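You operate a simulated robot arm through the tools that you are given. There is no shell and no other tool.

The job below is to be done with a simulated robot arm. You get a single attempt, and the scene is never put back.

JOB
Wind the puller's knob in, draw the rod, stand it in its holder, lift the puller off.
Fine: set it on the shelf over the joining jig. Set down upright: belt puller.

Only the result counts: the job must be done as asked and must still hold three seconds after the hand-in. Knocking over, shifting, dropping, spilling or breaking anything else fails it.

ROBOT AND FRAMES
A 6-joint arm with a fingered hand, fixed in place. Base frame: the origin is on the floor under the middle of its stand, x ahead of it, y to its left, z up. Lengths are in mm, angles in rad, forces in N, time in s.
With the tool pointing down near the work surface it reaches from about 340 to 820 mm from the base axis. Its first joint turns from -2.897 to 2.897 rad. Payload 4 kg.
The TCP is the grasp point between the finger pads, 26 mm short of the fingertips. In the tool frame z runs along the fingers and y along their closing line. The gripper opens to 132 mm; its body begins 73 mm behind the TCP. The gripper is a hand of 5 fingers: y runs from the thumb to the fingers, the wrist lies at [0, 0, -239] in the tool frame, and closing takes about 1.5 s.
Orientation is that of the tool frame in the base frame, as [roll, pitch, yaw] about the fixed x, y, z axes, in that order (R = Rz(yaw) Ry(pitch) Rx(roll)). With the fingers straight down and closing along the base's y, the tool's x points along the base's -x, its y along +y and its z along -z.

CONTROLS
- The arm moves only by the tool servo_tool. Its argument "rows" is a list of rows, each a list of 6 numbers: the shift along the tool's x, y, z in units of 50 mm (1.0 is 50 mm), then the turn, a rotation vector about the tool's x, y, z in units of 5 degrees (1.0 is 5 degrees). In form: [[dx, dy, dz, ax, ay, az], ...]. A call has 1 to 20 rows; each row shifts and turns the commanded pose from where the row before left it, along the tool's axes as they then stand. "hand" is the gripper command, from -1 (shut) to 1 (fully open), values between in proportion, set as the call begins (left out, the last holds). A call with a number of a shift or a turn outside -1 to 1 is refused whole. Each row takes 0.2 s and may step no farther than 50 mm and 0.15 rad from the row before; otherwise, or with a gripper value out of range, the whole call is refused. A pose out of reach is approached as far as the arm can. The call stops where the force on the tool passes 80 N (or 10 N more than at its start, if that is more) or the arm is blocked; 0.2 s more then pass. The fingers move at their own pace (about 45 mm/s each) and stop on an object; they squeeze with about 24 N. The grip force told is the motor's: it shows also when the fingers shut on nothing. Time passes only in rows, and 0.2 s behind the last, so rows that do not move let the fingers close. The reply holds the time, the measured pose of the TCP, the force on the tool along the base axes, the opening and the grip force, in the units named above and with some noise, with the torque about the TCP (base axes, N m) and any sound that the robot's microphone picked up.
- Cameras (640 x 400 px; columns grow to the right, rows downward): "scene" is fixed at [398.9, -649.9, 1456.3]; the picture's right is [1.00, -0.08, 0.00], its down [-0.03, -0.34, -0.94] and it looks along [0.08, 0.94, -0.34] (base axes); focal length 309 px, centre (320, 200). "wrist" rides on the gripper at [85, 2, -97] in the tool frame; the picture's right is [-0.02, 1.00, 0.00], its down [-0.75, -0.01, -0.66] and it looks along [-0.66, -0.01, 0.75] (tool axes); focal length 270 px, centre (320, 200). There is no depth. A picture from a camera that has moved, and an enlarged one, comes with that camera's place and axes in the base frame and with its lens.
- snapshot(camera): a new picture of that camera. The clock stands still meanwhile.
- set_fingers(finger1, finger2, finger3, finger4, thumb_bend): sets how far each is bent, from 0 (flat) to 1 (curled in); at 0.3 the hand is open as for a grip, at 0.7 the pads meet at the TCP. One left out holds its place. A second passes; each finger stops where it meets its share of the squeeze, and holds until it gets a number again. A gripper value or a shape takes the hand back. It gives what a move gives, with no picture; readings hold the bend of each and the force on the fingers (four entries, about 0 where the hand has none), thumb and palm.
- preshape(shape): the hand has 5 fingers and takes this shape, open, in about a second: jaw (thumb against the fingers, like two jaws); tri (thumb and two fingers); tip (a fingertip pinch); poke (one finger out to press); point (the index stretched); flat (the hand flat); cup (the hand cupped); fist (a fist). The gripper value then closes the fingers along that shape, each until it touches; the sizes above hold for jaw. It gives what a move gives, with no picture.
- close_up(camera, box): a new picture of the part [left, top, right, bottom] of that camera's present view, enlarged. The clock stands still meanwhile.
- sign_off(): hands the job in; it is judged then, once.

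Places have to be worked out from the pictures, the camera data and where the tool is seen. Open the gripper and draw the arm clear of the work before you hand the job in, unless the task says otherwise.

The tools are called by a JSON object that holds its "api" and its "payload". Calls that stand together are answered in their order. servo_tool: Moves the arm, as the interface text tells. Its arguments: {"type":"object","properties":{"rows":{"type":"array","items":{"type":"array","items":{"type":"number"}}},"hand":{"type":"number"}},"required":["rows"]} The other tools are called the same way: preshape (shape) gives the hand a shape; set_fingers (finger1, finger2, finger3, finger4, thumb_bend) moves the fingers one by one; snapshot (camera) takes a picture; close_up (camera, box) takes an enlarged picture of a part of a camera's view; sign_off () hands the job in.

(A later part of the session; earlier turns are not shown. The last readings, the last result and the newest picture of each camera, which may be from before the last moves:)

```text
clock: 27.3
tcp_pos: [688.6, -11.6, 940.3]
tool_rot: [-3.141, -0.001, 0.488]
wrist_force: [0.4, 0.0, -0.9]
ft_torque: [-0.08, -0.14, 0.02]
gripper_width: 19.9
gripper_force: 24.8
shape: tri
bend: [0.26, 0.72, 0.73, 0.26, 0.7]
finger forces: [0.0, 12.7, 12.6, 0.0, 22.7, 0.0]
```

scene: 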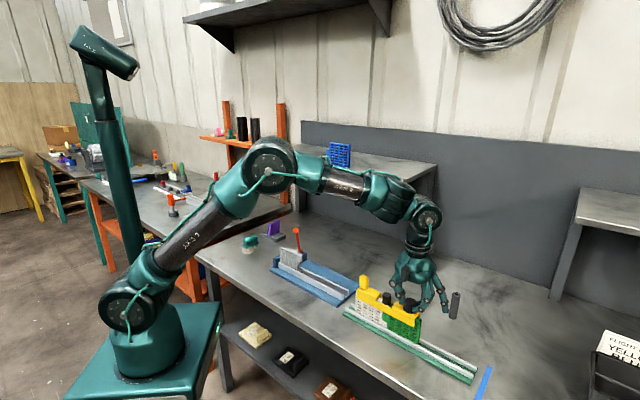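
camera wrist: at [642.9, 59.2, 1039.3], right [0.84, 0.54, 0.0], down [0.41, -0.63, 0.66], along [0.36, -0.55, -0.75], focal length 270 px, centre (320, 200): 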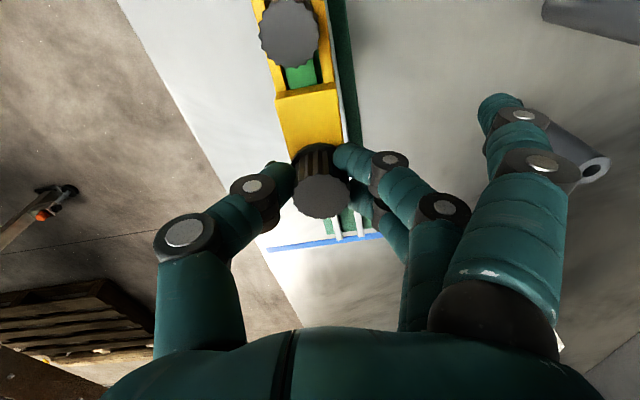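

I've turned about 152° so far. I'll open just enough to clear the knob (the thumb points toward the rod head, so no wide opening), lift 55 mm, and turn back for another stroke.

{"api": "servo_tool", "payload": {"rows": [[0, 0, 0, 0, 0, 0], [0, 0, 0, 0, 0, 0], [0, 0, 0, 0, 0, 0], [0, 0, 0, 0, 0, 0]], "hand": -0.27}}

{"api": "snapshot", "payload": {"camera": "wrist"}}

{"api": "servo_tool", "payload": {"rows": [[0, 0, -0.15, 0, 0, 0], [0, 0, -0.25, 0, 0, 0], [0, 0, -0.35, 0, 0, 0], [0, 0, -0.35, 0, 0, 0], [0, 0, 0, 0, 0, 0]]}}

{"api": "close_up", "payload": {"camera": "scene", "box": [380, 280, 430, 350]}}

{"api": "snapshot", "payload": {"camera": "wrist"}}

```text
clock: 28.3
tcp_pos: [687.7, -11.7, 941.7]
tool_rot: [-3.14, -0.001, 0.49]
wrist_force: [0.6, -0.1, -0.6]
ft_torque: [-0.01, 0.0, 0.02]
gripper_width: 47.3
gripper_force: 0.1
shape: tri
bend: [0.0, 0.74, 0.74, 0.0, 0.7]
finger forces: [0.0, 0.0, 0.1, 0.0, 0.0, 0.0]
```

```text
taken
camera wrist: at [764.3, 25.6, 1039.0], right [0.45, -0.89, 0.0], down [-0.67, -0.34, 0.66], along [-0.59, -0.3, -0.75], focal length 270 px, centre (320, 200)
```

wrist: 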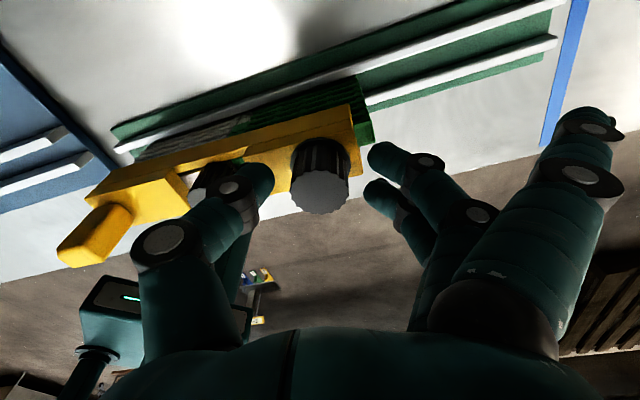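

```text
clock: 29.5
tcp_pos: [687.3, -13.9, 997.8]
tool_rot: [-3.14, -0.003, 0.489]
wrist_force: [-0.3, 0.2, -1.1]
ft_torque: [0.02, 0.03, 0.01]
gripper_width: 47.5
gripper_force: 0.1
shape: tri
bend: [0.0, 0.74, 0.74, 0.0, 0.7]
finger forces: [0.0, 0.1, 0.0, 0.0, 0.0, 0.0]
```

```text
5.71 times, centred on (405, 315) of scene
camera zoom: at [398.9, -649.9, 1456.3], right [1.0, -0.08, 0.0], down [-0.03, -0.34, -0.94], along [0.08, 0.94, -0.34], focal length 1766 px, centre (-166, -457)
```

zoom: 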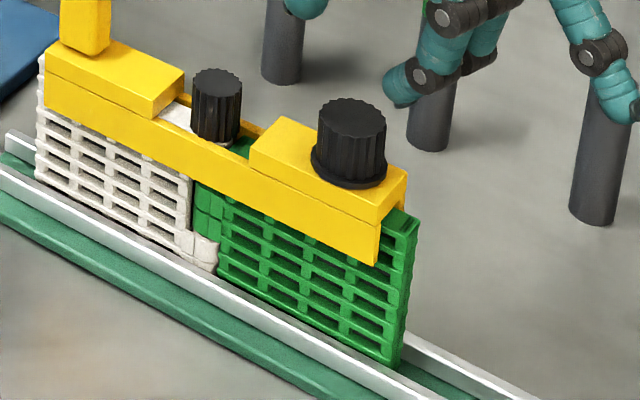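

```text
taken
camera wrist: at [763.4, 25.1, 1095.0], right [0.45, -0.89, 0.0], down [-0.67, -0.34, 0.66], along [-0.59, -0.3, -0.75], focal length 270 px, centre (320, 200)
```

wrist: 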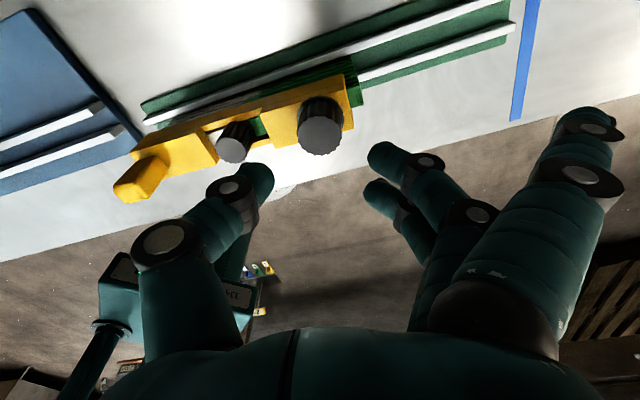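

After release the puller looks shifted by 1–2 mm, but I can't yet tell whether the gap closed. I'll turn back to the reference view I used before winding and compare the hinge directly.

{"api": "servo_tool", "payload": {"rows": [[0, 0, 0, 0, 0, -1], [0, 0, 0, 0, 0, -1], [0, 0, 0, 0, 0, -1], [0, 0, 0, 0, 0, -1], [0, 0, 0, 0, 0, -1], [0, 0, 0, 0, 0, -1], [0, 0, 0, 0, 0, -1], [0, 0, 0, 0, 0, -1], [0, 0, 0, 0, 0, -1], [0, 0, 0, 0, 0, -1], [0, 0, 0, 0, 0, -1], [0, 0, 0, 0, 0, -1], [0, 0, 0, 0, 0, -1], [0, 0, 0, 0, 0, -1], [0, 0, 0, 0, 0, -1], [0, 0, 0, 0, 0, -1], [0, 0, 0, 0, 0, -1], [0, 0, 0, 0, 0, -1], [0, 0, 0, 0, 0, -1], [0, 0, 0, 0, 0, -1]], "hand": 1}}

{"api": "servo_tool", "payload": {"rows": [[0, 0, 0, 0, 0, -1], [0, 0, 0, 0, 0, -1], [0, 0, 0, 0, 0, -1], [0, 0, 0, 0, 0, -1], [0, 0, 0, 0, 0, -1], [0, 0, 0, 0, 0, -1], [0, 0, 0, 0, 0, -1], [0, 0, 0, 0, 0, -1], [0, 0, 0, 0, 0, -1], [0, 0, 0, 0, 0, -1], [0, 0, 0, 0, 0, -1], [0, 0, 0, 0, 0, -1], [0, 0, 0, 0, 0, -1], [0, 0, 0, 0, 0, -1], [0, 0, 0, 0, 0, -1], [0, 0, 0, 0, 0, -1], [0, 0, 0, 0, 0, -1], [0, 0, 0, 0, 0, -1], [0, 0, 0, 0, 0, -1], [0, 0, 0, 0, 0, 0]]}}

```text
clock: 33.7
tcp_pos: [688.6, -12.2, 996.5]
tool_rot: [3.14, 0.0, 2.235]
wrist_force: [0.2, 0.1, -0.5]
ft_torque: [0.05, 0.01, 0.02]
gripper_width: 131.8
gripper_force: 0.1
shape: tri
bend: [0.0, 0.3, 0.3, 0.0, 0.3]
finger forces: [0.0, 0.0, 0.0, 0.1, 0.1, 0.0]
```

```text
clock: 37.9
tcp_pos: [688.4, -12.0, 997.1]
tool_rot: [-3.14, 0.002, -2.391]
wrist_force: [0.6, -0.1, -0.8]
ft_torque: [-0.02, -0.01, 0.02]
gripper_width: 131.7
gripper_force: 0.0
shape: tri
bend: [0.0, 0.3, 0.3, 0.0, 0.3]
finger forces: [0.0, 0.0, 0.1, 0.0, 0.0, 0.1]
```

Next I'll move to the same viewpoint as the pre-winding reference picture.

{"api": "servo_tool", "payload": {"rows": [[0.5325, 0.3225, -0.2225, 0, 0, 0], [0.5325, 0.3225, -0.2225, 0, 0, 0], [0.5325, 0.3225, -0.2225, 0, 0, 0], [0.5325, 0.3225, -0.2225, 0, 0, 0], [0, 0, 0, 0, 0, -0.4], [0, 0, 0, 0, 0, 0]]}}

{"api": "close_up", "payload": {"camera": "wrist", "box": [280, 130, 360, 180]}}

{"api": "close_up", "payload": {"camera": "wrist", "box": [220, 110, 420, 235]}}

```text
clock: 39.3
tcp_pos: [567.4, -37.2, 1039.6]
tool_rot: [-3.14, 0.001, -2.357]
wrist_force: [0.3, -0.1, -0.7]
ft_torque: [0.01, -0.01, 0.01]
gripper_width: 132.0
gripper_force: 0.1
shape: tri
bend: [0.0, 0.3, 0.3, 0.0, 0.3]
finger forces: [0.0, 0.1, 0.0, 0.1, 0.0, 0.0]
```

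```text
8.00 times, centred on (320, 155) of wrist
camera zoom: at [505.9, -96.6, 1137.3], right [-0.69, 0.72, 0.0], down [0.54, 0.52, 0.66], along [0.47, 0.46, -0.75], focal length 2162 px, centre (320, 560)
```

zoom: 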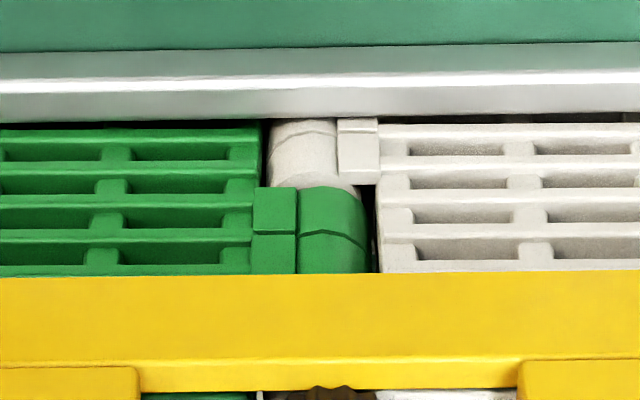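

```text
3.20 times, centred on (320, 172) of wrist
camera zoom: at [505.9, -96.6, 1137.3], right [-0.69, 0.72, 0.0], down [0.54, 0.52, 0.66], along [0.47, 0.46, -0.75], focal length 865 px, centre (320, 288)
```

zoom: 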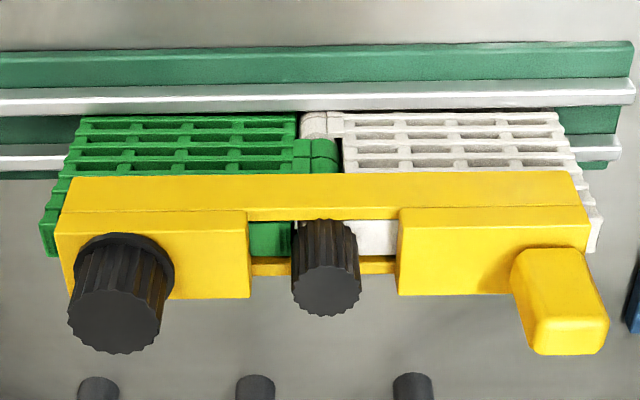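

The hinge gap looks essentially unchanged (about 1 mm each side), so more winding is needed. I'll go back above the knob for a second clockwise stroke, starting near φ=+10° from the original heading.

{"api": "servo_tool", "payload": {"rows": [[-0.5135, -0.332, 0.2, 0, 0, 0], [-0.5135, -0.332, 0.2, 0, 0, 0], [-0.5135, -0.332, 0.2, 0, 0, 0], [-0.5135, -0.332, 0.2, 0, 0, 0], [0, 0, 0, 0, 0, 1], [0, 0, 0, 0, 0, 1], [0, 0, 0, 0, 0, 1], [0, 0, 0, 0, 0, 1], [0, 0, 0, 0, 0, 1], [0, 0, 0, 0, 0, 1], [0, 0, 0, 0, 0, 1], [0, 0, 0, 0, 0, 0]]}}

{"api": "close_up", "payload": {"camera": "wrist", "box": [270, 80, 370, 180]}}

```text
clock: 41.9
tcp_pos: [685.8, -11.0, 1002.0]
tool_rot: [3.14, 0.001, -2.968]
wrist_force: [-0.6, 0.1, -0.2]
ft_torque: [-0.02, -0.03, -0.01]
gripper_width: 131.9
gripper_force: 0.1
shape: tri
bend: [0.0, 0.3, 0.3, 0.0, 0.3]
finger forces: [0.0, 0.0, 0.0, 0.0, 0.0, 0.0]
```

```text
4.00 times, centred on (320, 130) of wrist
camera zoom: at [602.5, -24.5, 1098.6], right [-0.15, 0.99, 0.0], down [0.74, 0.11, 0.66], along [0.65, 0.1, -0.75], focal length 1081 px, centre (320, 480)
```

zoom: 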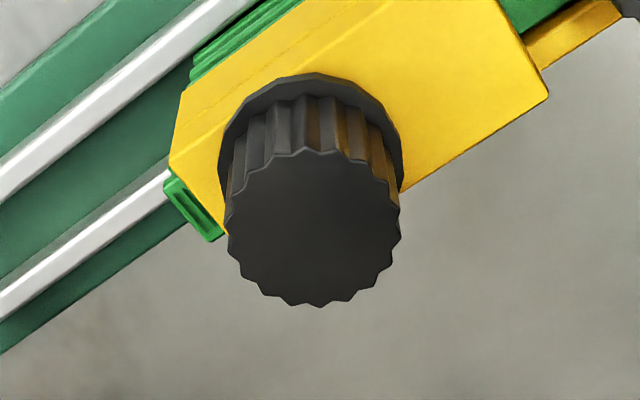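

The TCP is centred on the knob (within 0.5 mm). I'll descend, grip and wind again.

{"api": "servo_tool", "payload": {"rows": [[0, 0, 0.3, 0, 0, 0], [0, 0, 0.3, 0, 0, 0], [0, 0, 0.3, 0, 0, 0], [0, 0, 0.3, 0, 0, 0], [0, 0, 0, 0, 0, 0]]}}

{"api": "servo_tool", "payload": {"rows": [[0, 0, 0, 0, 0, 0], [0, 0, 0, 0, 0, 0], [0, 0, 0, 0, 0, 0], [0, 0, 0, 0, 0, 0], [0, 0, 0, 0, 0, 0], [0, 0, 0, 0, 0, 0], [0, 0, 0, 0, 0, 0], [0, 0, 0, 0, 0, 0]], "hand": -1}}

{"api": "close_up", "payload": {"camera": "wrist", "box": [260, 130, 380, 250]}}

{"api": "close_up", "payload": {"camera": "scene", "box": [380, 280, 430, 350]}}

```text
clock: 43.1
tcp_pos: [685.2, -12.0, 940.5]
tool_rot: [3.14, 0.001, -2.967]
wrist_force: [-0.6, 0.1, -0.5]
ft_torque: [0.0, 0.0, -0.01]
gripper_width: 131.8
gripper_force: 0.1
shape: tri
bend: [0.0, 0.3, 0.3, 0.0, 0.3]
finger forces: [0.0, 0.0, 0.0, 0.1, 0.1, 0.0]
```

```text
clock: 44.9
tcp_pos: [685.0, -11.3, 940.6]
tool_rot: [3.14, -0.001, -2.967]
wrist_force: [0.4, -0.5, 0.1]
ft_torque: [-0.03, 0.01, 0.01]
gripper_width: 19.5
gripper_force: 24.0
shape: tri
bend: [0.2, 0.72, 0.73, 0.2, 0.7]
finger forces: [0.1, 9.2, 11.3, 0.0, 20.7, 0.0]
```

```text
3.33 times, centred on (320, 190) of wrist
camera zoom: at [602.2, -25.8, 1038.0], right [-0.15, 0.99, 0.0], down [0.74, 0.11, 0.66], along [0.65, 0.1, -0.75], focal length 901 px, centre (320, 233)
```

zoom: 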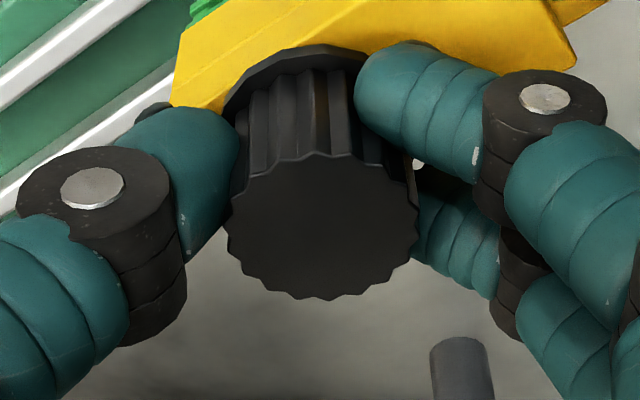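

```text
5.71 times, centred on (405, 315) of scene
camera zoom: at [398.9, -649.9, 1456.3], right [1.0, -0.08, 0.0], down [-0.03, -0.34, -0.94], along [0.08, 0.94, -0.34], focal length 1766 px, centre (-166, -457)
```

zoom: 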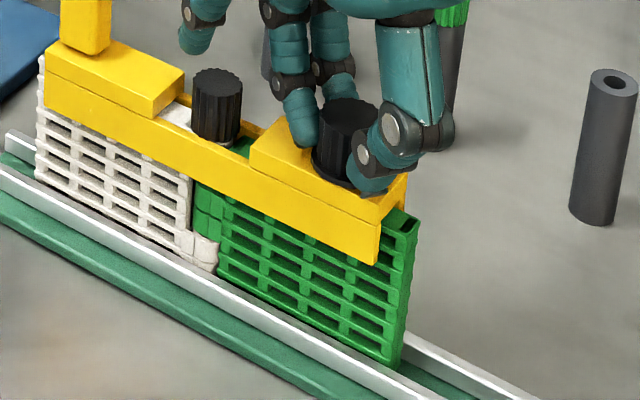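

The grip is good. I'll turn 60° and check from the flutes that the knob follows the hand.

{"api": "servo_tool", "payload": {"rows": [[0, 0, 0, 0, 0, 0.6], [0, 0, 0, 0, 0, 0.6], [0, 0, 0, 0, 0, 0.6], [0, 0, 0, 0, 0, 0.6], [0, 0, 0, 0, 0, 0.6], [0, 0, 0, 0, 0, 0.6], [0, 0, 0, 0, 0, 0.6], [0, 0, 0, 0, 0, 0.6], [0, 0, 0, 0, 0, 0.6], [0, 0, 0, 0, 0, 0.6], [0, 0, 0, 0, 0, 0.6], [0, 0, 0, 0, 0, 0.6], [0, 0, 0, 0, 0, 0.6], [0, 0, 0, 0, 0, 0.6], [0, 0, 0, 0, 0, 0.6], [0, 0, 0, 0, 0, 0.6], [0, 0, 0, 0, 0, 0.6], [0, 0, 0, 0, 0, 0.6], [0, 0, 0, 0, 0, 0.6], [0, 0, 0, 0, 0, 0.6]]}}

{"api": "close_up", "payload": {"camera": "wrist", "box": [260, 130, 380, 250]}}

{"api": "close_up", "payload": {"camera": "scene", "box": [380, 280, 430, 350]}}

```text
clock: 49.1
tcp_pos: [684.4, -11.2, 940.3]
tool_rot: [3.14, 0.0, 2.268]
wrist_force: [0.7, 0.2, -0.1]
ft_torque: [-0.03, -0.1, 0.01]
gripper_width: 19.5
gripper_force: 23.8
shape: tri
bend: [0.26, 0.72, 0.73, 0.26, 0.7]
finger forces: [0.0, 9.7, 11.8, 0.0, 20.6, 0.0]
```

```text
3.33 times, centred on (320, 190) of wrist
camera zoom: at [633.4, 54.1, 1038.4], right [0.78, 0.63, 0.0], down [0.47, -0.59, 0.66], along [0.41, -0.51, -0.75], focal length 901 px, centre (320, 233)
```

zoom: 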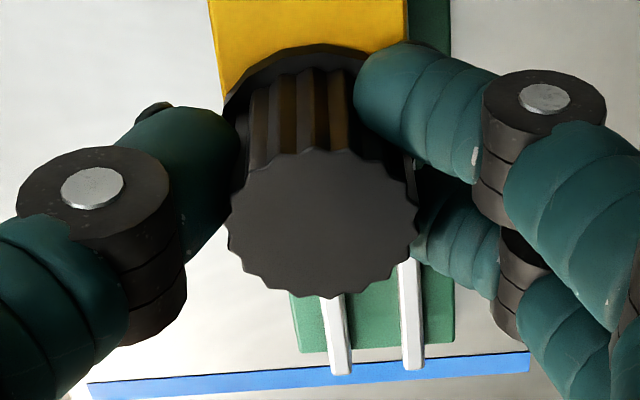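

```text
5.71 times, centred on (405, 315) of scene
camera zoom: at [398.9, -649.9, 1456.3], right [1.0, -0.08, 0.0], down [-0.03, -0.34, -0.94], along [0.08, 0.94, -0.34], focal length 1766 px, centre (-166, -457)
```

zoom: 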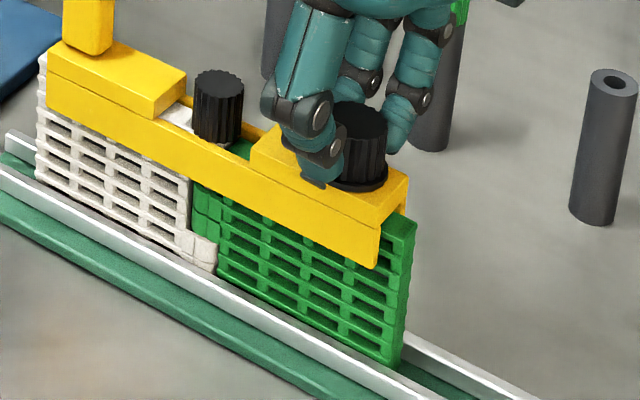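

The knob's flutes stay fixed relative to the hand, so it's turning with it. I'll continue.

{"api": "servo_tool", "payload": {"rows": [[0, 0, 0, 0, 0, 0.6], [0, 0, 0, 0, 0, 0.6], [0, 0, 0, 0, 0, 0.6], [0, 0, 0, 0, 0, 0.6], [0, 0, 0, 0, 0, 0.6], [0, 0, 0, 0, 0, 0.6], [0, 0, 0, 0, 0, 0.6], [0, 0, 0, 0, 0, 0.6], [0, 0, 0, 0, 0, 0.6], [0, 0, 0, 0, 0, 0.6], [0, 0, 0, 0, 0, 0.6], [0, 0, 0, 0, 0, 0.6], [0, 0, 0, 0, 0, 0.6], [0, 0, 0, 0, 0, 0.6], [0, 0, 0, 0, 0, 0.6], [0, 0, 0, 0, 0, 0.6], [0, 0, 0, 0, 0, 0.6], [0, 0, 0, 0, 0, 0.6], [0, 0, 0, 0, 0, 0.6], [0, 0, 0, 0, 0, 0.6]]}}

{"api": "close_up", "payload": {"camera": "wrist", "box": [260, 130, 380, 250]}}

{"api": "close_up", "payload": {"camera": "scene", "box": [380, 280, 430, 350]}}

```text
clock: 53.3
tcp_pos: [685.8, -10.9, 941.6]
tool_rot: [-3.141, -0.001, 1.222]
wrist_force: [1.7, -0.6, 0.3]
ft_torque: [-0.1, -0.19, 0.03]
gripper_width: 19.7
gripper_force: 24.2
shape: tri
bend: [0.26, 0.72, 0.73, 0.26, 0.7]
finger forces: [0.0, 10.5, 13.2, 0.0, 21.4, 0.1]
```

```text
3.33 times, centred on (320, 190) of wrist
camera zoom: at [717.3, 67.0, 1038.4], right [0.93, -0.36, 0.0], down [-0.27, -0.7, 0.66], along [-0.24, -0.61, -0.75], focal length 901 px, centre (320, 233)
```

zoom: 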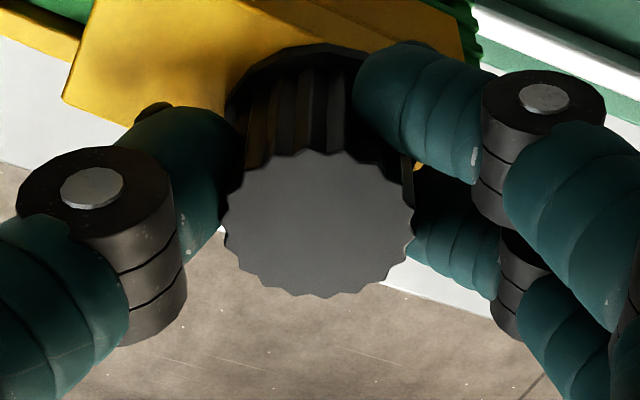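

```text
5.71 times, centred on (405, 315) of scene
camera zoom: at [398.9, -649.9, 1456.3], right [1.0, -0.08, 0.0], down [-0.03, -0.34, -0.94], along [0.08, 0.94, -0.34], focal length 1766 px, centre (-166, -457)
```

zoom: 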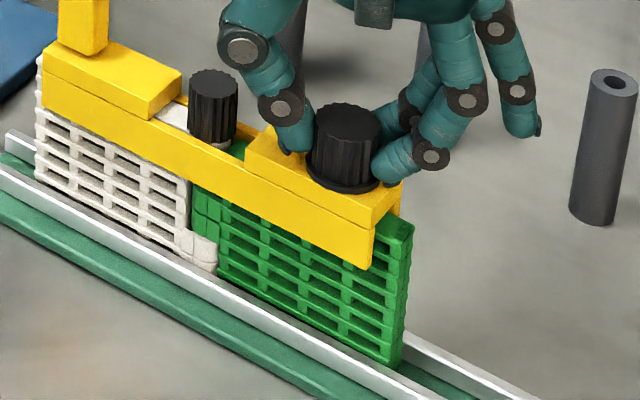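

Puller and modules shift a couple of mm as I turn because the grip centre lies ≈1.3 mm off the TCP toward the thumb. I'll compensate for that with a small sideways term and keep winding.

{"api": "servo_tool", "payload": {"rows": [[-0.0014, 0, 0, 0, 0, 0.6], [-0.0014, 0, 0, 0, 0, 0.6], [-0.0014, 0, 0, 0, 0, 0.6], [-0.0014, 0, 0, 0, 0, 0.6], [-0.0014, 0, 0, 0, 0, 0.6], [-0.0014, 0, 0, 0, 0, 0.6], [-0.0014, 0, 0, 0, 0, 0.6], [-0.0014, 0, 0, 0, 0, 0.6], [-0.0014, 0, 0, 0, 0, 0.6], [-0.0014, 0, 0, 0, 0, 0.6], [-0.0014, 0, 0, 0, 0, 0.6], [-0.0014, 0, 0, 0, 0, 0.6], [-0.0014, 0, 0, 0, 0, 0.6]]}}

{"api": "close_up", "payload": {"camera": "scene", "box": [380, 280, 430, 350]}}

{"api": "close_up", "payload": {"camera": "wrist", "box": [100, 50, 380, 250]}}

```text
clock: 56.1
tcp_pos: [685.0, -13.4, 940.9]
tool_rot: [3.142, -0.001, 0.54]
wrist_force: [0.7, 0.4, -0.6]
ft_torque: [-0.13, -0.12, 0.0]
gripper_width: 19.8
gripper_force: 23.6
shape: tri
bend: [0.26, 0.72, 0.73, 0.26, 0.7]
finger forces: [0.0, 10.7, 11.9, 0.0, 21.4, 0.0]
```

```text
5.71 times, centred on (405, 315) of scene
camera zoom: at [398.9, -649.9, 1456.3], right [1.0, -0.08, 0.0], down [-0.03, -0.34, -0.94], along [0.08, 0.94, -0.34], focal length 1766 px, centre (-166, -457)
```

zoom: 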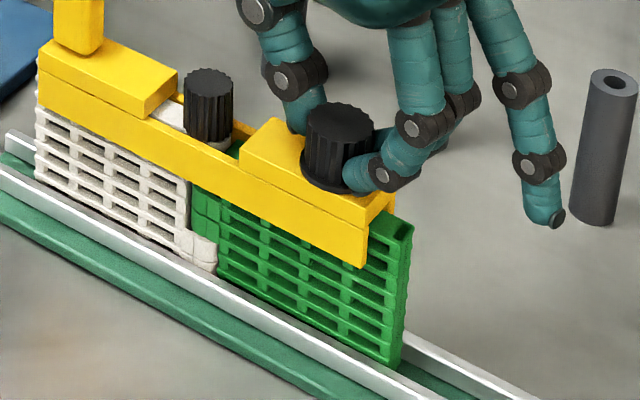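

```text
2.00 times, centred on (240, 150) of wrist
camera zoom: at [759.1, 29.1, 1038.7], right [0.5, -0.87, 0.0], down [-0.65, -0.37, 0.66], along [-0.57, -0.33, -0.75], focal length 541 px, centre (480, 300)
```

zoom: 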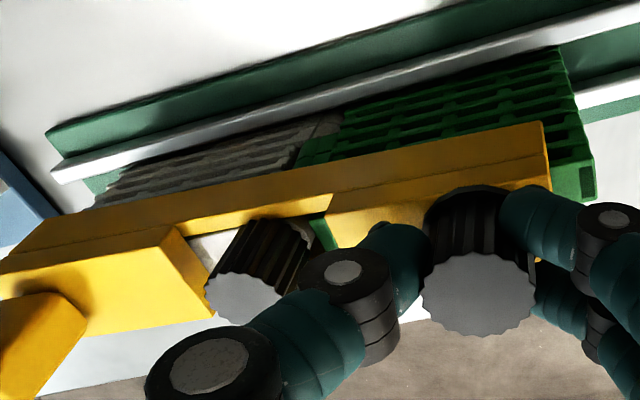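

About 311° turned in total, still with no stop. I'll zoom in on the hinge and the notch to see whether the ends are closing.

{"api": "close_up", "payload": {"camera": "scene", "box": [385, 300, 415, 330]}}

{"api": "close_up", "payload": {"camera": "wrist", "box": [200, 80, 280, 140]}}

```text
13.33 times, centred on (400, 315) of scene
camera zoom: at [398.9, -649.9, 1456.3], right [1.0, -0.08, 0.0], down [-0.03, -0.34, -0.94], along [0.08, 0.94, -0.34], focal length 4122 px, centre (-747, -1333)
```

zoom: 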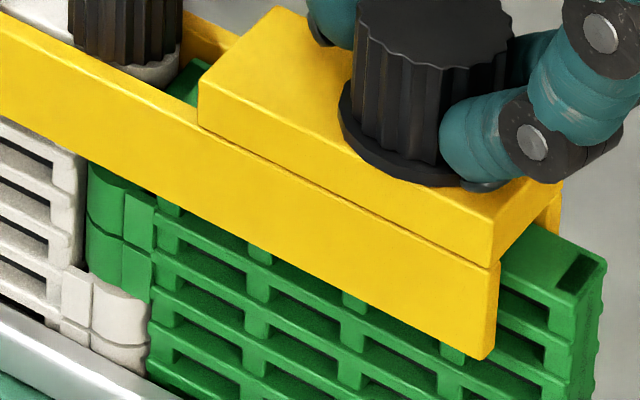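

```text
6.67 times, centred on (240, 110) of wrist
camera zoom: at [759.1, 29.1, 1038.7], right [0.5, -0.87, 0.0], down [-0.65, -0.37, 0.66], along [-0.57, -0.33, -0.75], focal length 1802 px, centre (853, 800)
```

zoom: 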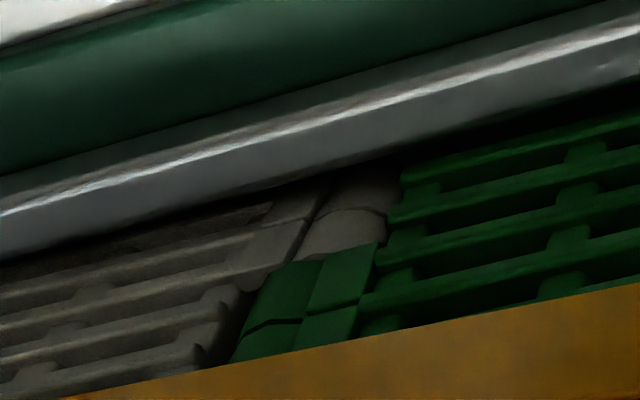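

The modules stand loosely in the rails and my turning has leaned the assembly a few mm toward the front. Before releasing I'll shift the held knob back to its original centre (about +3.6 mm in x).

{"api": "servo_tool", "payload": {"rows": [[0.022, 0.011, 0, 0, 0, 0], [0.022, 0.011, 0, 0, 0, 0], [0.021, 0.01, 0, 0, 0, 0], [0, 0, 0, 0, 0, 0]]}}

{"api": "close_up", "payload": {"camera": "scene", "box": [380, 280, 430, 350]}}

```text
clock: 57.1
tcp_pos: [690.6, -11.3, 940.7]
tool_rot: [-3.14, -0.002, 0.541]
wrist_force: [-0.1, -0.2, -0.1]
ft_torque: [-0.14, -0.13, 0.04]
gripper_width: 19.5
gripper_force: 24.3
shape: tri
bend: [0.26, 0.72, 0.73, 0.26, 0.7]
finger forces: [0.1, 10.5, 11.8, 0.0, 21.6, 0.1]
```

```text
5.71 times, centred on (405, 315) of scene
camera zoom: at [398.9, -649.9, 1456.3], right [1.0, -0.08, 0.0], down [-0.03, -0.34, -0.94], along [0.08, 0.94, -0.34], focal length 1766 px, centre (-166, -457)
```

zoom: 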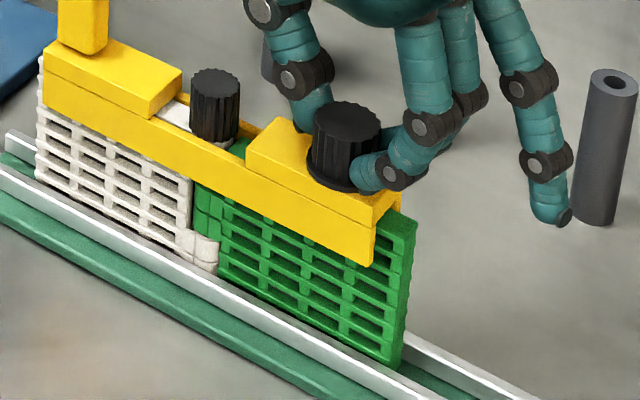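

The assembly stands upright again. I'll re-check the hinge gap in this posture.

{"api": "close_up", "payload": {"camera": "scene", "box": [385, 300, 415, 330]}}

{"api": "close_up", "payload": {"camera": "scene", "box": [340, 270, 420, 330]}}

```text
13.33 times, centred on (400, 315) of scene
camera zoom: at [398.9, -649.9, 1456.3], right [1.0, -0.08, 0.0], down [-0.03, -0.34, -0.94], along [0.08, 0.94, -0.34], focal length 4122 px, centre (-747, -1333)
```

zoom: 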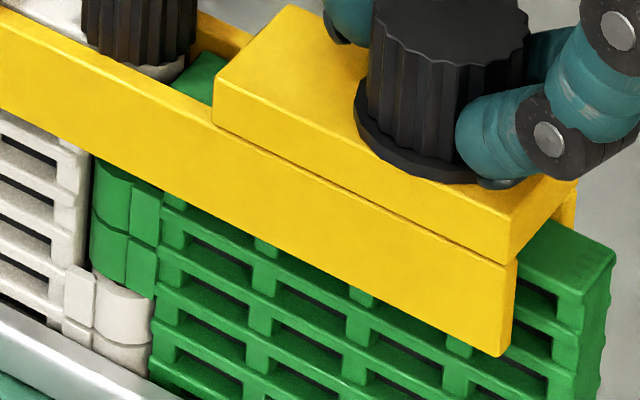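

```text
6.67 times, centred on (380, 300) of scene
camera zoom: at [398.9, -649.9, 1456.3], right [1.0, -0.08, 0.0], down [-0.03, -0.34, -0.94], along [0.08, 0.94, -0.34], focal length 2061 px, centre (-80, -467)
```

zoom: 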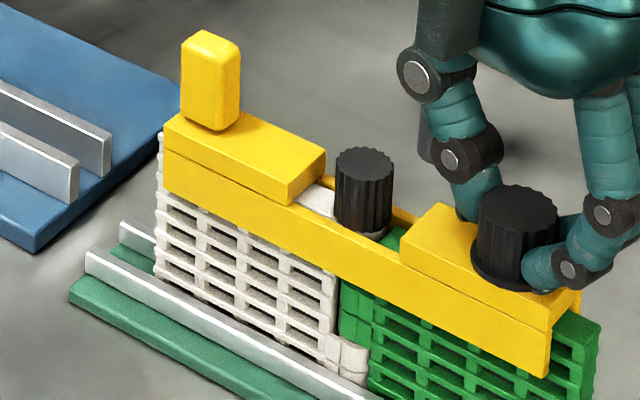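

Still no clear stop, so I'll release, lift, turn back and do a third stroke.

{"api": "servo_tool", "payload": {"rows": [[0, 0, 0, 0, 0, 0], [0, 0, 0, 0, 0, 0], [0, 0, 0, 0, 0, 0], [0, 0, 0, 0, 0, 0], [0, 0, -0.15, 0, 0, 0], [0, 0, -0.25, 0, 0, 0], [0, 0, -0.4, 0, 0, 0], [0, 0, -0.4, 0, 0, 0], [0, 0, 0, 0, 0, 0]], "hand": -0.27}}

{"api": "servo_tool", "payload": {"rows": [[0, 0, 0, 0, 0, -1], [0, 0, 0, 0, 0, -1], [0, 0, 0, 0, 0, -1], [0, 0, 0, 0, 0, -1], [0, 0, 0, 0, 0, -1], [0, 0, 0, 0, 0, -1], [0, 0, 0, 0, 0, -1], [0, 0, 0, 0, 0, -1], [0, 0, 0, 0, 0, -1], [0, 0, 0, 0, 0, -1], [0, 0, 0, 0, 0, -1], [0, 0, 0, 0, 0, -1], [0, 0, 0, 0, 0, -1], [0, 0, 0, 0, 0, -1], [0, 0, 0, 0, 0, -1], [0, 0, 0, 0, 0, -1], [0, 0, 0, 0, 0, 0]], "hand": 1}}

{"api": "servo_tool", "payload": {"rows": [[0, 0, 0, 0, 0, -1], [0, 0, 0, 0, 0, -1], [0, 0, 0, 0, 0, -1], [0, 0, 0, 0, 0, -1], [0, 0, 0, 0, 0, -1], [0, 0, 0, 0, 0, -1], [0, 0, 0, 0, 0, -1], [0, 0, 0, 0, 0, -1], [0, 0, 0, 0, 0, -1], [0, 0, 0, 0, 0, -1], [0, 0, 0, 0, 0, -1], [0, 0, 0, 0, 0, -1], [0, 0, 0, 0, 0, -1], [0, 0, 0, 0, 0, -1], [0, 0, 0, 0, 0, -1], [0, 0, 0, 0, 0, -1], [0, 0, 0, 0, 0, 0]]}}

{"api": "close_up", "payload": {"camera": "wrist", "box": [270, 70, 370, 170]}}

{"api": "close_up", "payload": {"camera": "scene", "box": [380, 280, 430, 350]}}

```text
clock: 59.1
tcp_pos: [688.8, -11.3, 1001.7]
tool_rot: [-3.141, -0.002, 0.541]
wrist_force: [0.1, 0.0, -0.3]
ft_torque: [0.01, -0.04, 0.01]
gripper_width: 47.5
gripper_force: 0.0
shape: tri
bend: [0.0, 0.74, 0.74, 0.0, 0.7]
finger forces: [0.0, 0.0, 0.0, 0.1, 0.0, 0.0]
```

```text
clock: 62.7
tcp_pos: [688.5, -12.5, 1000.8]
tool_rot: [3.141, -0.001, 1.939]
wrist_force: [0.1, -0.5, 0.3]
ft_torque: [0.0, 0.02, 0.01]
gripper_width: 131.6
gripper_force: 0.0
shape: tri
bend: [0.0, 0.3, 0.3, 0.0, 0.3]
finger forces: [0.0, 0.1, 0.1, 0.1, 0.0, 0.0]
```

```text
clock: 66.3
tcp_pos: [688.9, -12.5, 1000.1]
tool_rot: [3.14, 0.002, -2.948]
wrist_force: [0.3, 1.1, -0.4]
ft_torque: [0.0, 0.04, -0.02]
gripper_width: 131.7
gripper_force: 0.1
shape: tri
bend: [0.0, 0.3, 0.3, 0.0, 0.3]
finger forces: [0.0, 0.0, 0.0, 0.0, 0.1, 0.1]
```

```text
4.00 times, centred on (320, 120) of wrist
camera zoom: at [605.7, -27.1, 1098.3], right [-0.17, 0.99, 0.0], down [0.74, 0.13, 0.66], along [0.65, 0.11, -0.75], focal length 1081 px, centre (320, 520)
```

zoom: 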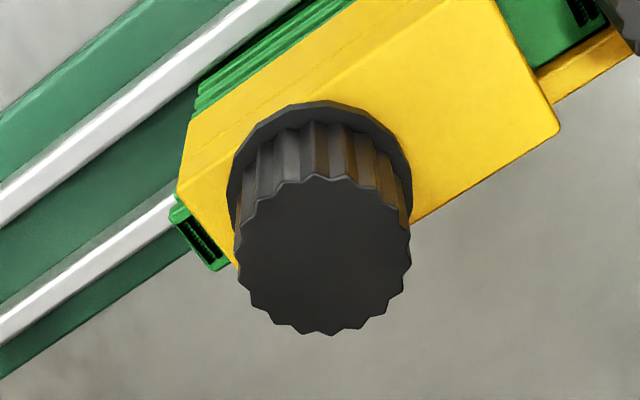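

```text
5.71 times, centred on (405, 315) of scene
camera zoom: at [398.9, -649.9, 1456.3], right [1.0, -0.08, 0.0], down [-0.03, -0.34, -0.94], along [0.08, 0.94, -0.34], focal length 1766 px, centre (-166, -457)
```

zoom: 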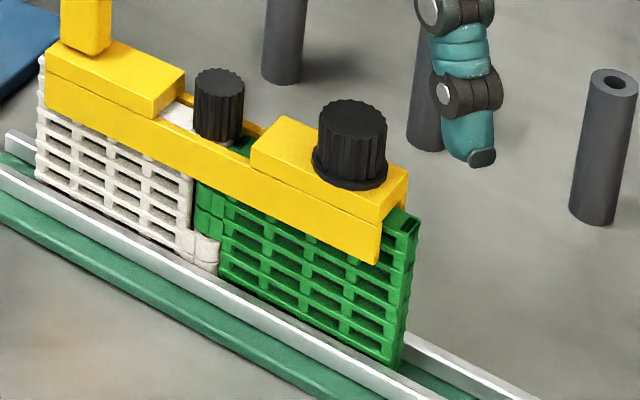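

There is still only ~1 mm of change visible after 311°. I'll return to the reference view and measure the gap carefully to judge whether the direction is right.

{"api": "servo_tool", "payload": {"rows": [[0, 0, 0, 0, 0, -0.97], [0, 0, 0, 0, 0, -0.97], [0, 0, 0, 0, 0, -0.97], [0, 0, 0, 0, 0, -0.97], [0, 0, 0, 0, 0, -0.97], [0, 0, 0, 0, 0, -0.97], [0, 0, 0, 0, 0, -0.97], [0.5235, 0.346, -0.2025, 0, 0, 0], [0.5235, 0.346, -0.2025, 0, 0, 0], [0.5235, 0.346, -0.2025, 0, 0, 0], [0.5235, 0.346, -0.2025, 0, 0, 0], [0, 0, 0, 0, 0, 0]]}}

{"api": "close_up", "payload": {"camera": "wrist", "box": [280, 130, 360, 180]}}

{"api": "close_up", "payload": {"camera": "wrist", "box": [220, 110, 420, 235]}}

```text
clock: 68.9
tcp_pos: [565.2, -38.1, 1040.3]
tool_rot: [-3.141, 0.002, -2.357]
wrist_force: [-0.4, 0.8, 0.0]
ft_torque: [0.02, -0.04, -0.01]
gripper_width: 131.7
gripper_force: 0.0
shape: tri
bend: [0.0, 0.3, 0.3, 0.0, 0.3]
finger forces: [0.0, 0.1, 0.0, 0.0, 0.1, 0.1]
```

```text
8.00 times, centred on (320, 155) of wrist
camera zoom: at [505.1, -97.1, 1138.0], right [-0.69, 0.72, 0.0], down [0.54, 0.52, 0.66], along [0.48, 0.46, -0.75], focal length 2162 px, centre (320, 560)
```

zoom: 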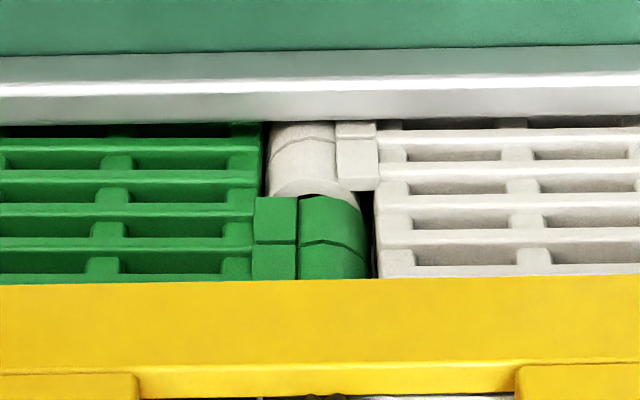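

```text
3.20 times, centred on (320, 172) of wrist
camera zoom: at [505.1, -97.1, 1138.0], right [-0.69, 0.72, 0.0], down [0.54, 0.52, 0.66], along [0.48, 0.46, -0.75], focal length 865 px, centre (320, 288)
```

zoom: 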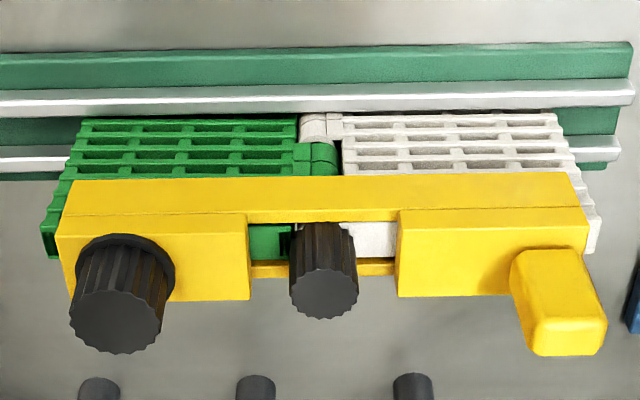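

The gap is unchanged within measurement, but the knob turns freely this way, and a stop would be felt if it were the wrong end. I'll do a third clockwise stroke with centred compensation and watch for a stop.

{"api": "servo_tool", "payload": {"rows": [[-0.5215, -0.323, 0.2, 0, 0, 0], [-0.5215, -0.323, 0.2, 0, 0, 0], [-0.5215, -0.323, 0.2, 0, 0, 0], [-0.5215, -0.323, 0.2, 0, 0, 0], [0, 0, 0, 0, 0, 0.97], [0, 0, 0, 0, 0, 0.97], [0, 0, 0, 0, 0, 0.97], [0, 0, 0, 0, 0, 0.97], [0, 0, 0, 0, 0, 0.97], [0, 0, 0, 0, 0, 0.97], [0, 0, 0, 0, 0, 0.97], [0, 0, 0, 0, 0, 0]]}}

{"api": "close_up", "payload": {"camera": "wrist", "box": [270, 80, 370, 180]}}

```text
clock: 71.5
tcp_pos: [685.8, -9.0, 1000.9]
tool_rot: [3.141, 0.002, -2.948]
wrist_force: [-0.7, -0.2, 1.0]
ft_torque: [-0.03, 0.05, 0.0]
gripper_width: 131.8
gripper_force: 0.1
shape: tri
bend: [0.0, 0.3, 0.3, 0.0, 0.3]
finger forces: [0.1, 0.0, 0.0, 0.0, 0.1, 0.0]
```

```text
4.00 times, centred on (320, 130) of wrist
camera zoom: at [602.5, -24.1, 1098.8], right [-0.17, 0.99, 0.0], down [0.74, 0.13, 0.66], along [0.65, 0.11, -0.75], focal length 1081 px, centre (320, 480)
```

zoom: 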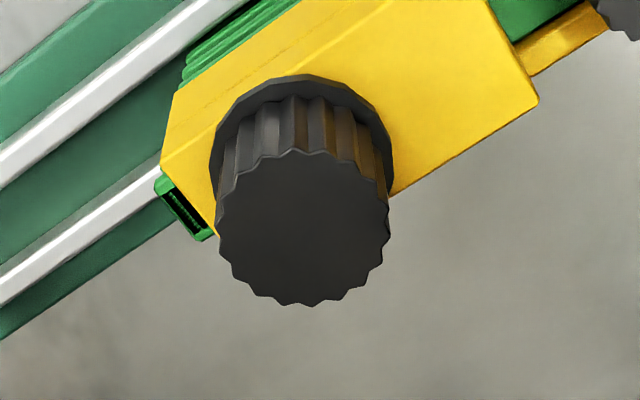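

The knob lies 2.6 mm toward the thumb; I want 1.3 mm, so I'll correct, descend and grip.

{"api": "servo_tool", "payload": {"rows": [[0, -0.027, 0.3, 0, 0, 0], [0, 0, 0.3, 0, 0, 0], [0, 0, 0.3, 0, 0, 0], [0, 0, 0.3, 0, 0, 0], [0, 0, 0, 0, 0, 0]]}}

{"api": "servo_tool", "payload": {"rows": [[0, 0, 0, 0, 0, 0], [0, 0, 0, 0, 0, 0], [0, 0, 0, 0, 0, 0], [0, 0, 0, 0, 0, 0], [0, 0, 0, 0, 0, 0], [0, 0, 0, 0, 0, 0], [0, 0, 0, 0, 0, 0], [0, 0, 0, 0, 0, 0]], "hand": -1}}

{"api": "servo_tool", "payload": {"rows": [[-0.0014, 0, 0, 0, 0, 0.6], [-0.0014, 0, 0, 0, 0, 0.6], [-0.0014, 0, 0, 0, 0, 0.6], [-0.0014, 0, 0, 0, 0, 0.6], [-0.0014, 0, 0, 0, 0, 0.6], [-0.0014, 0, 0, 0, 0, 0.6], [-0.0014, 0, 0, 0, 0, 0.6], [-0.0014, 0, 0, 0, 0, 0.6], [-0.0014, 0, 0, 0, 0, 0.6], [-0.0014, 0, 0, 0, 0, 0.6], [-0.0014, 0, 0, 0, 0, 0.6], [-0.0014, 0, 0, 0, 0, 0.6], [-0.0014, 0, 0, 0, 0, 0.6], [-0.0014, 0, 0, 0, 0, 0.6], [-0.0014, 0, 0, 0, 0, 0.6], [-0.0014, 0, 0, 0, 0, 0.6], [-0.0014, 0, 0, 0, 0, 0.6], [-0.0014, 0, 0, 0, 0, 0.6], [-0.0014, 0, 0, 0, 0, 0.6], [-0.0014, 0, 0, 0, 0, 0.6]]}}

{"api": "close_up", "payload": {"camera": "wrist", "box": [260, 130, 380, 250]}}

{"api": "close_up", "payload": {"camera": "scene", "box": [380, 280, 430, 350]}}

```text
clock: 72.7
tcp_pos: [685.9, -9.5, 940.0]
tool_rot: [3.14, 0.002, -2.95]
wrist_force: [-0.6, -0.3, -0.3]
ft_torque: [0.0, 0.02, -0.02]
gripper_width: 131.9
gripper_force: 0.0
shape: tri
bend: [0.0, 0.3, 0.3, 0.0, 0.3]
finger forces: [0.1, 0.0, 0.1, 0.0, 0.0, 0.0]
```

```text
clock: 74.5
tcp_pos: [685.2, -10.0, 940.3]
tool_rot: [3.139, 0.002, -2.95]
wrist_force: [0.1, 0.8, 0.0]
ft_torque: [0.01, 0.0, 0.0]
gripper_width: 19.7
gripper_force: 24.4
shape: tri
bend: [0.19, 0.71, 0.72, 0.19, 0.7]
finger forces: [0.0, 10.0, 11.2, 0.1, 20.3, 0.0]
```

```text
clock: 78.7
tcp_pos: [688.9, -11.2, 941.5]
tool_rot: [3.141, -0.001, 2.287]
wrist_force: [-1.7, 2.1, -0.2]
ft_torque: [0.02, -0.02, 0.22]
gripper_width: 19.4
gripper_force: 23.6
shape: tri
bend: [0.26, 0.71, 0.72, 0.26, 0.7]
finger forces: [0.0, 12.3, 11.3, 0.0, 18.4, 0.0]
```

```text
3.33 times, centred on (320, 190) of wrist
camera zoom: at [634.9, 53.5, 1039.5], right [0.77, 0.64, 0.0], down [0.48, -0.58, 0.66], along [0.42, -0.5, -0.75], focal length 901 px, centre (320, 233)
```

zoom: 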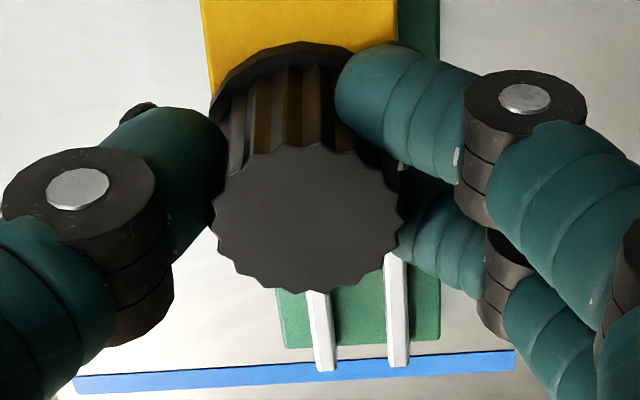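

```text
5.71 times, centred on (405, 315) of scene
camera zoom: at [398.9, -649.9, 1456.3], right [1.0, -0.08, 0.0], down [-0.03, -0.34, -0.94], along [0.08, 0.94, -0.34], focal length 1766 px, centre (-166, -457)
```

zoom: 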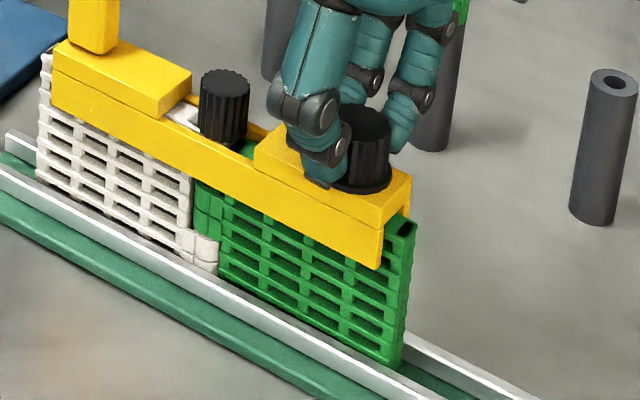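

A torque of 0.22 N·m now opposes the turn: the knob is reaching its stop at about one full turn. I'll nudge a few more degrees to confirm.

{"api": "servo_tool", "payload": {"rows": [[0, 0, 0, 0, 0, 0.5], [0, 0, 0, 0, 0, 0.5], [0, 0, 0, 0, 0, 0]]}}

{"api": "close_up", "payload": {"camera": "wrist", "box": [260, 130, 380, 250]}}

{"api": "close_up", "payload": {"camera": "scene", "box": [340, 270, 420, 330]}}

```text
clock: 79.5
tcp_pos: [689.6, -12.9, 940.1]
tool_rot: [3.139, 0.0, 2.2]
wrist_force: [-1.2, 2.0, 0.6]
ft_torque: [0.03, -0.07, 0.35]
gripper_width: 19.3
gripper_force: 24.0
shape: tri
bend: [0.26, 0.71, 0.72, 0.26, 0.7]
finger forces: [0.0, 11.7, 12.6, 0.1, 19.3, 0.0]
```

```text
3.33 times, centred on (320, 190) of wrist
camera zoom: at [640.6, 57.5, 1039.0], right [0.82, 0.57, 0.0], down [0.43, -0.62, 0.66], along [0.38, -0.54, -0.75], focal length 901 px, centre (320, 233)
```

zoom: 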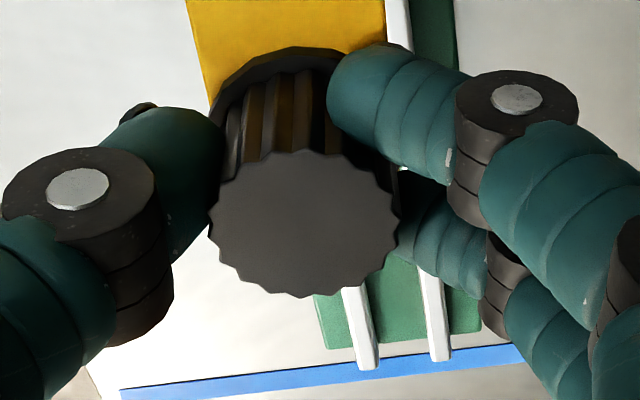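

```text
6.67 times, centred on (380, 300) of scene
camera zoom: at [398.9, -649.9, 1456.3], right [1.0, -0.08, 0.0], down [-0.03, -0.34, -0.94], along [0.08, 0.94, -0.34], focal length 2061 px, centre (-80, -467)
```

zoom: 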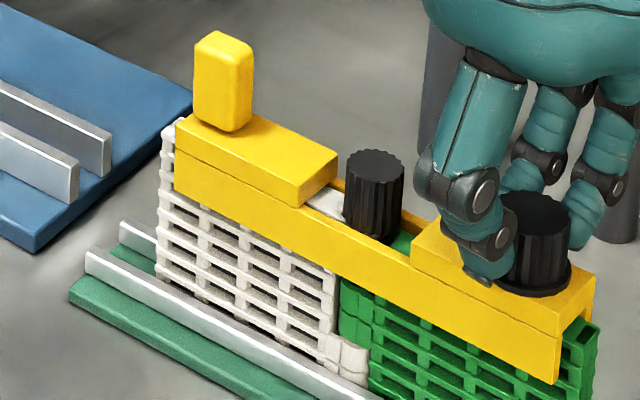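

Torque rises to 0.35 N·m, so the knob is at its stop: wound in. I'll release directly (no turning back), lift clear and look.

{"api": "servo_tool", "payload": {"rows": [[0, 0, 0, 0, 0, 0], [0, 0, 0, 0, 0, 0], [0, 0, 0, 0, 0, 0], [0, 0, 0, 0, 0, 0], [0, 0, -0.15, 0, 0, 0], [0, 0, -0.25, 0, 0, 0], [0, 0, -0.4, 0, 0, 0], [0, 0, -0.5, 0, 0, 0], [0, 0, -0.7, 0, 0, 0], [0, 0, 0, 0, 0, 0]], "hand": -0.2}}

{"api": "close_up", "payload": {"camera": "scene", "box": [340, 270, 420, 330]}}

{"api": "close_up", "payload": {"camera": "scene", "box": [380, 280, 430, 350]}}

{"api": "snapshot", "payload": {"camera": "wrist"}}

```text
clock: 81.7
tcp_pos: [689.1, -13.0, 1040.7]
tool_rot: [3.139, 0.001, 2.199]
wrist_force: [0.0, 0.3, -0.6]
ft_torque: [0.03, 0.02, 0.0]
gripper_width: 52.0
gripper_force: 0.0
shape: tri
bend: [0.0, 0.73, 0.73, 0.0, 0.7]
finger forces: [0.1, 0.0, 0.1, 0.0, 0.0, 0.0]
```

```text
6.67 times, centred on (380, 300) of scene
camera zoom: at [398.9, -649.9, 1456.3], right [1.0, -0.08, 0.0], down [-0.03, -0.34, -0.94], along [0.08, 0.94, -0.34], focal length 2061 px, centre (-80, -467)
```

zoom: 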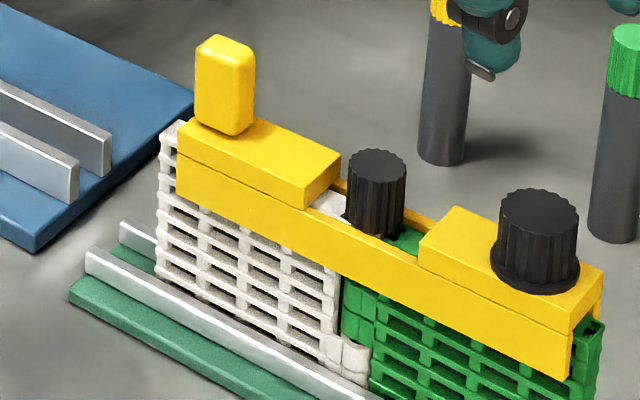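

```text
5.71 times, centred on (405, 315) of scene
camera zoom: at [398.9, -649.9, 1456.3], right [1.0, -0.08, 0.0], down [-0.03, -0.34, -0.94], along [0.08, 0.94, -0.34], focal length 1766 px, centre (-166, -457)
```

zoom: 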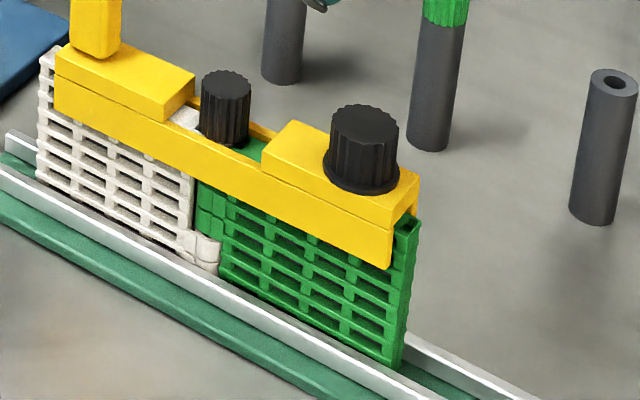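

```text
taken
camera wrist: at [639.8, 56.3, 1138.5], right [0.82, 0.57, 0.0], down [0.43, -0.62, 0.66], along [0.38, -0.54, -0.75], focal length 270 px, centre (320, 200)
```

wrist: 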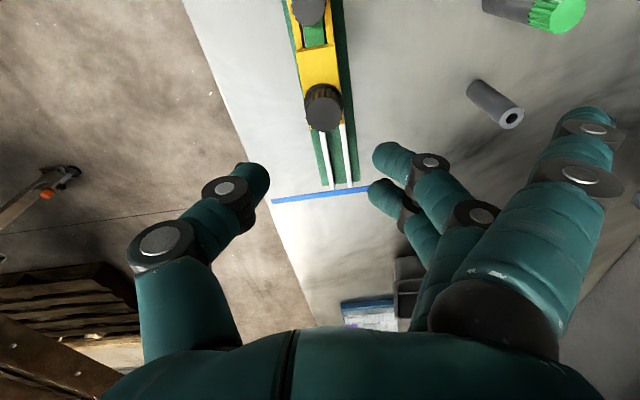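

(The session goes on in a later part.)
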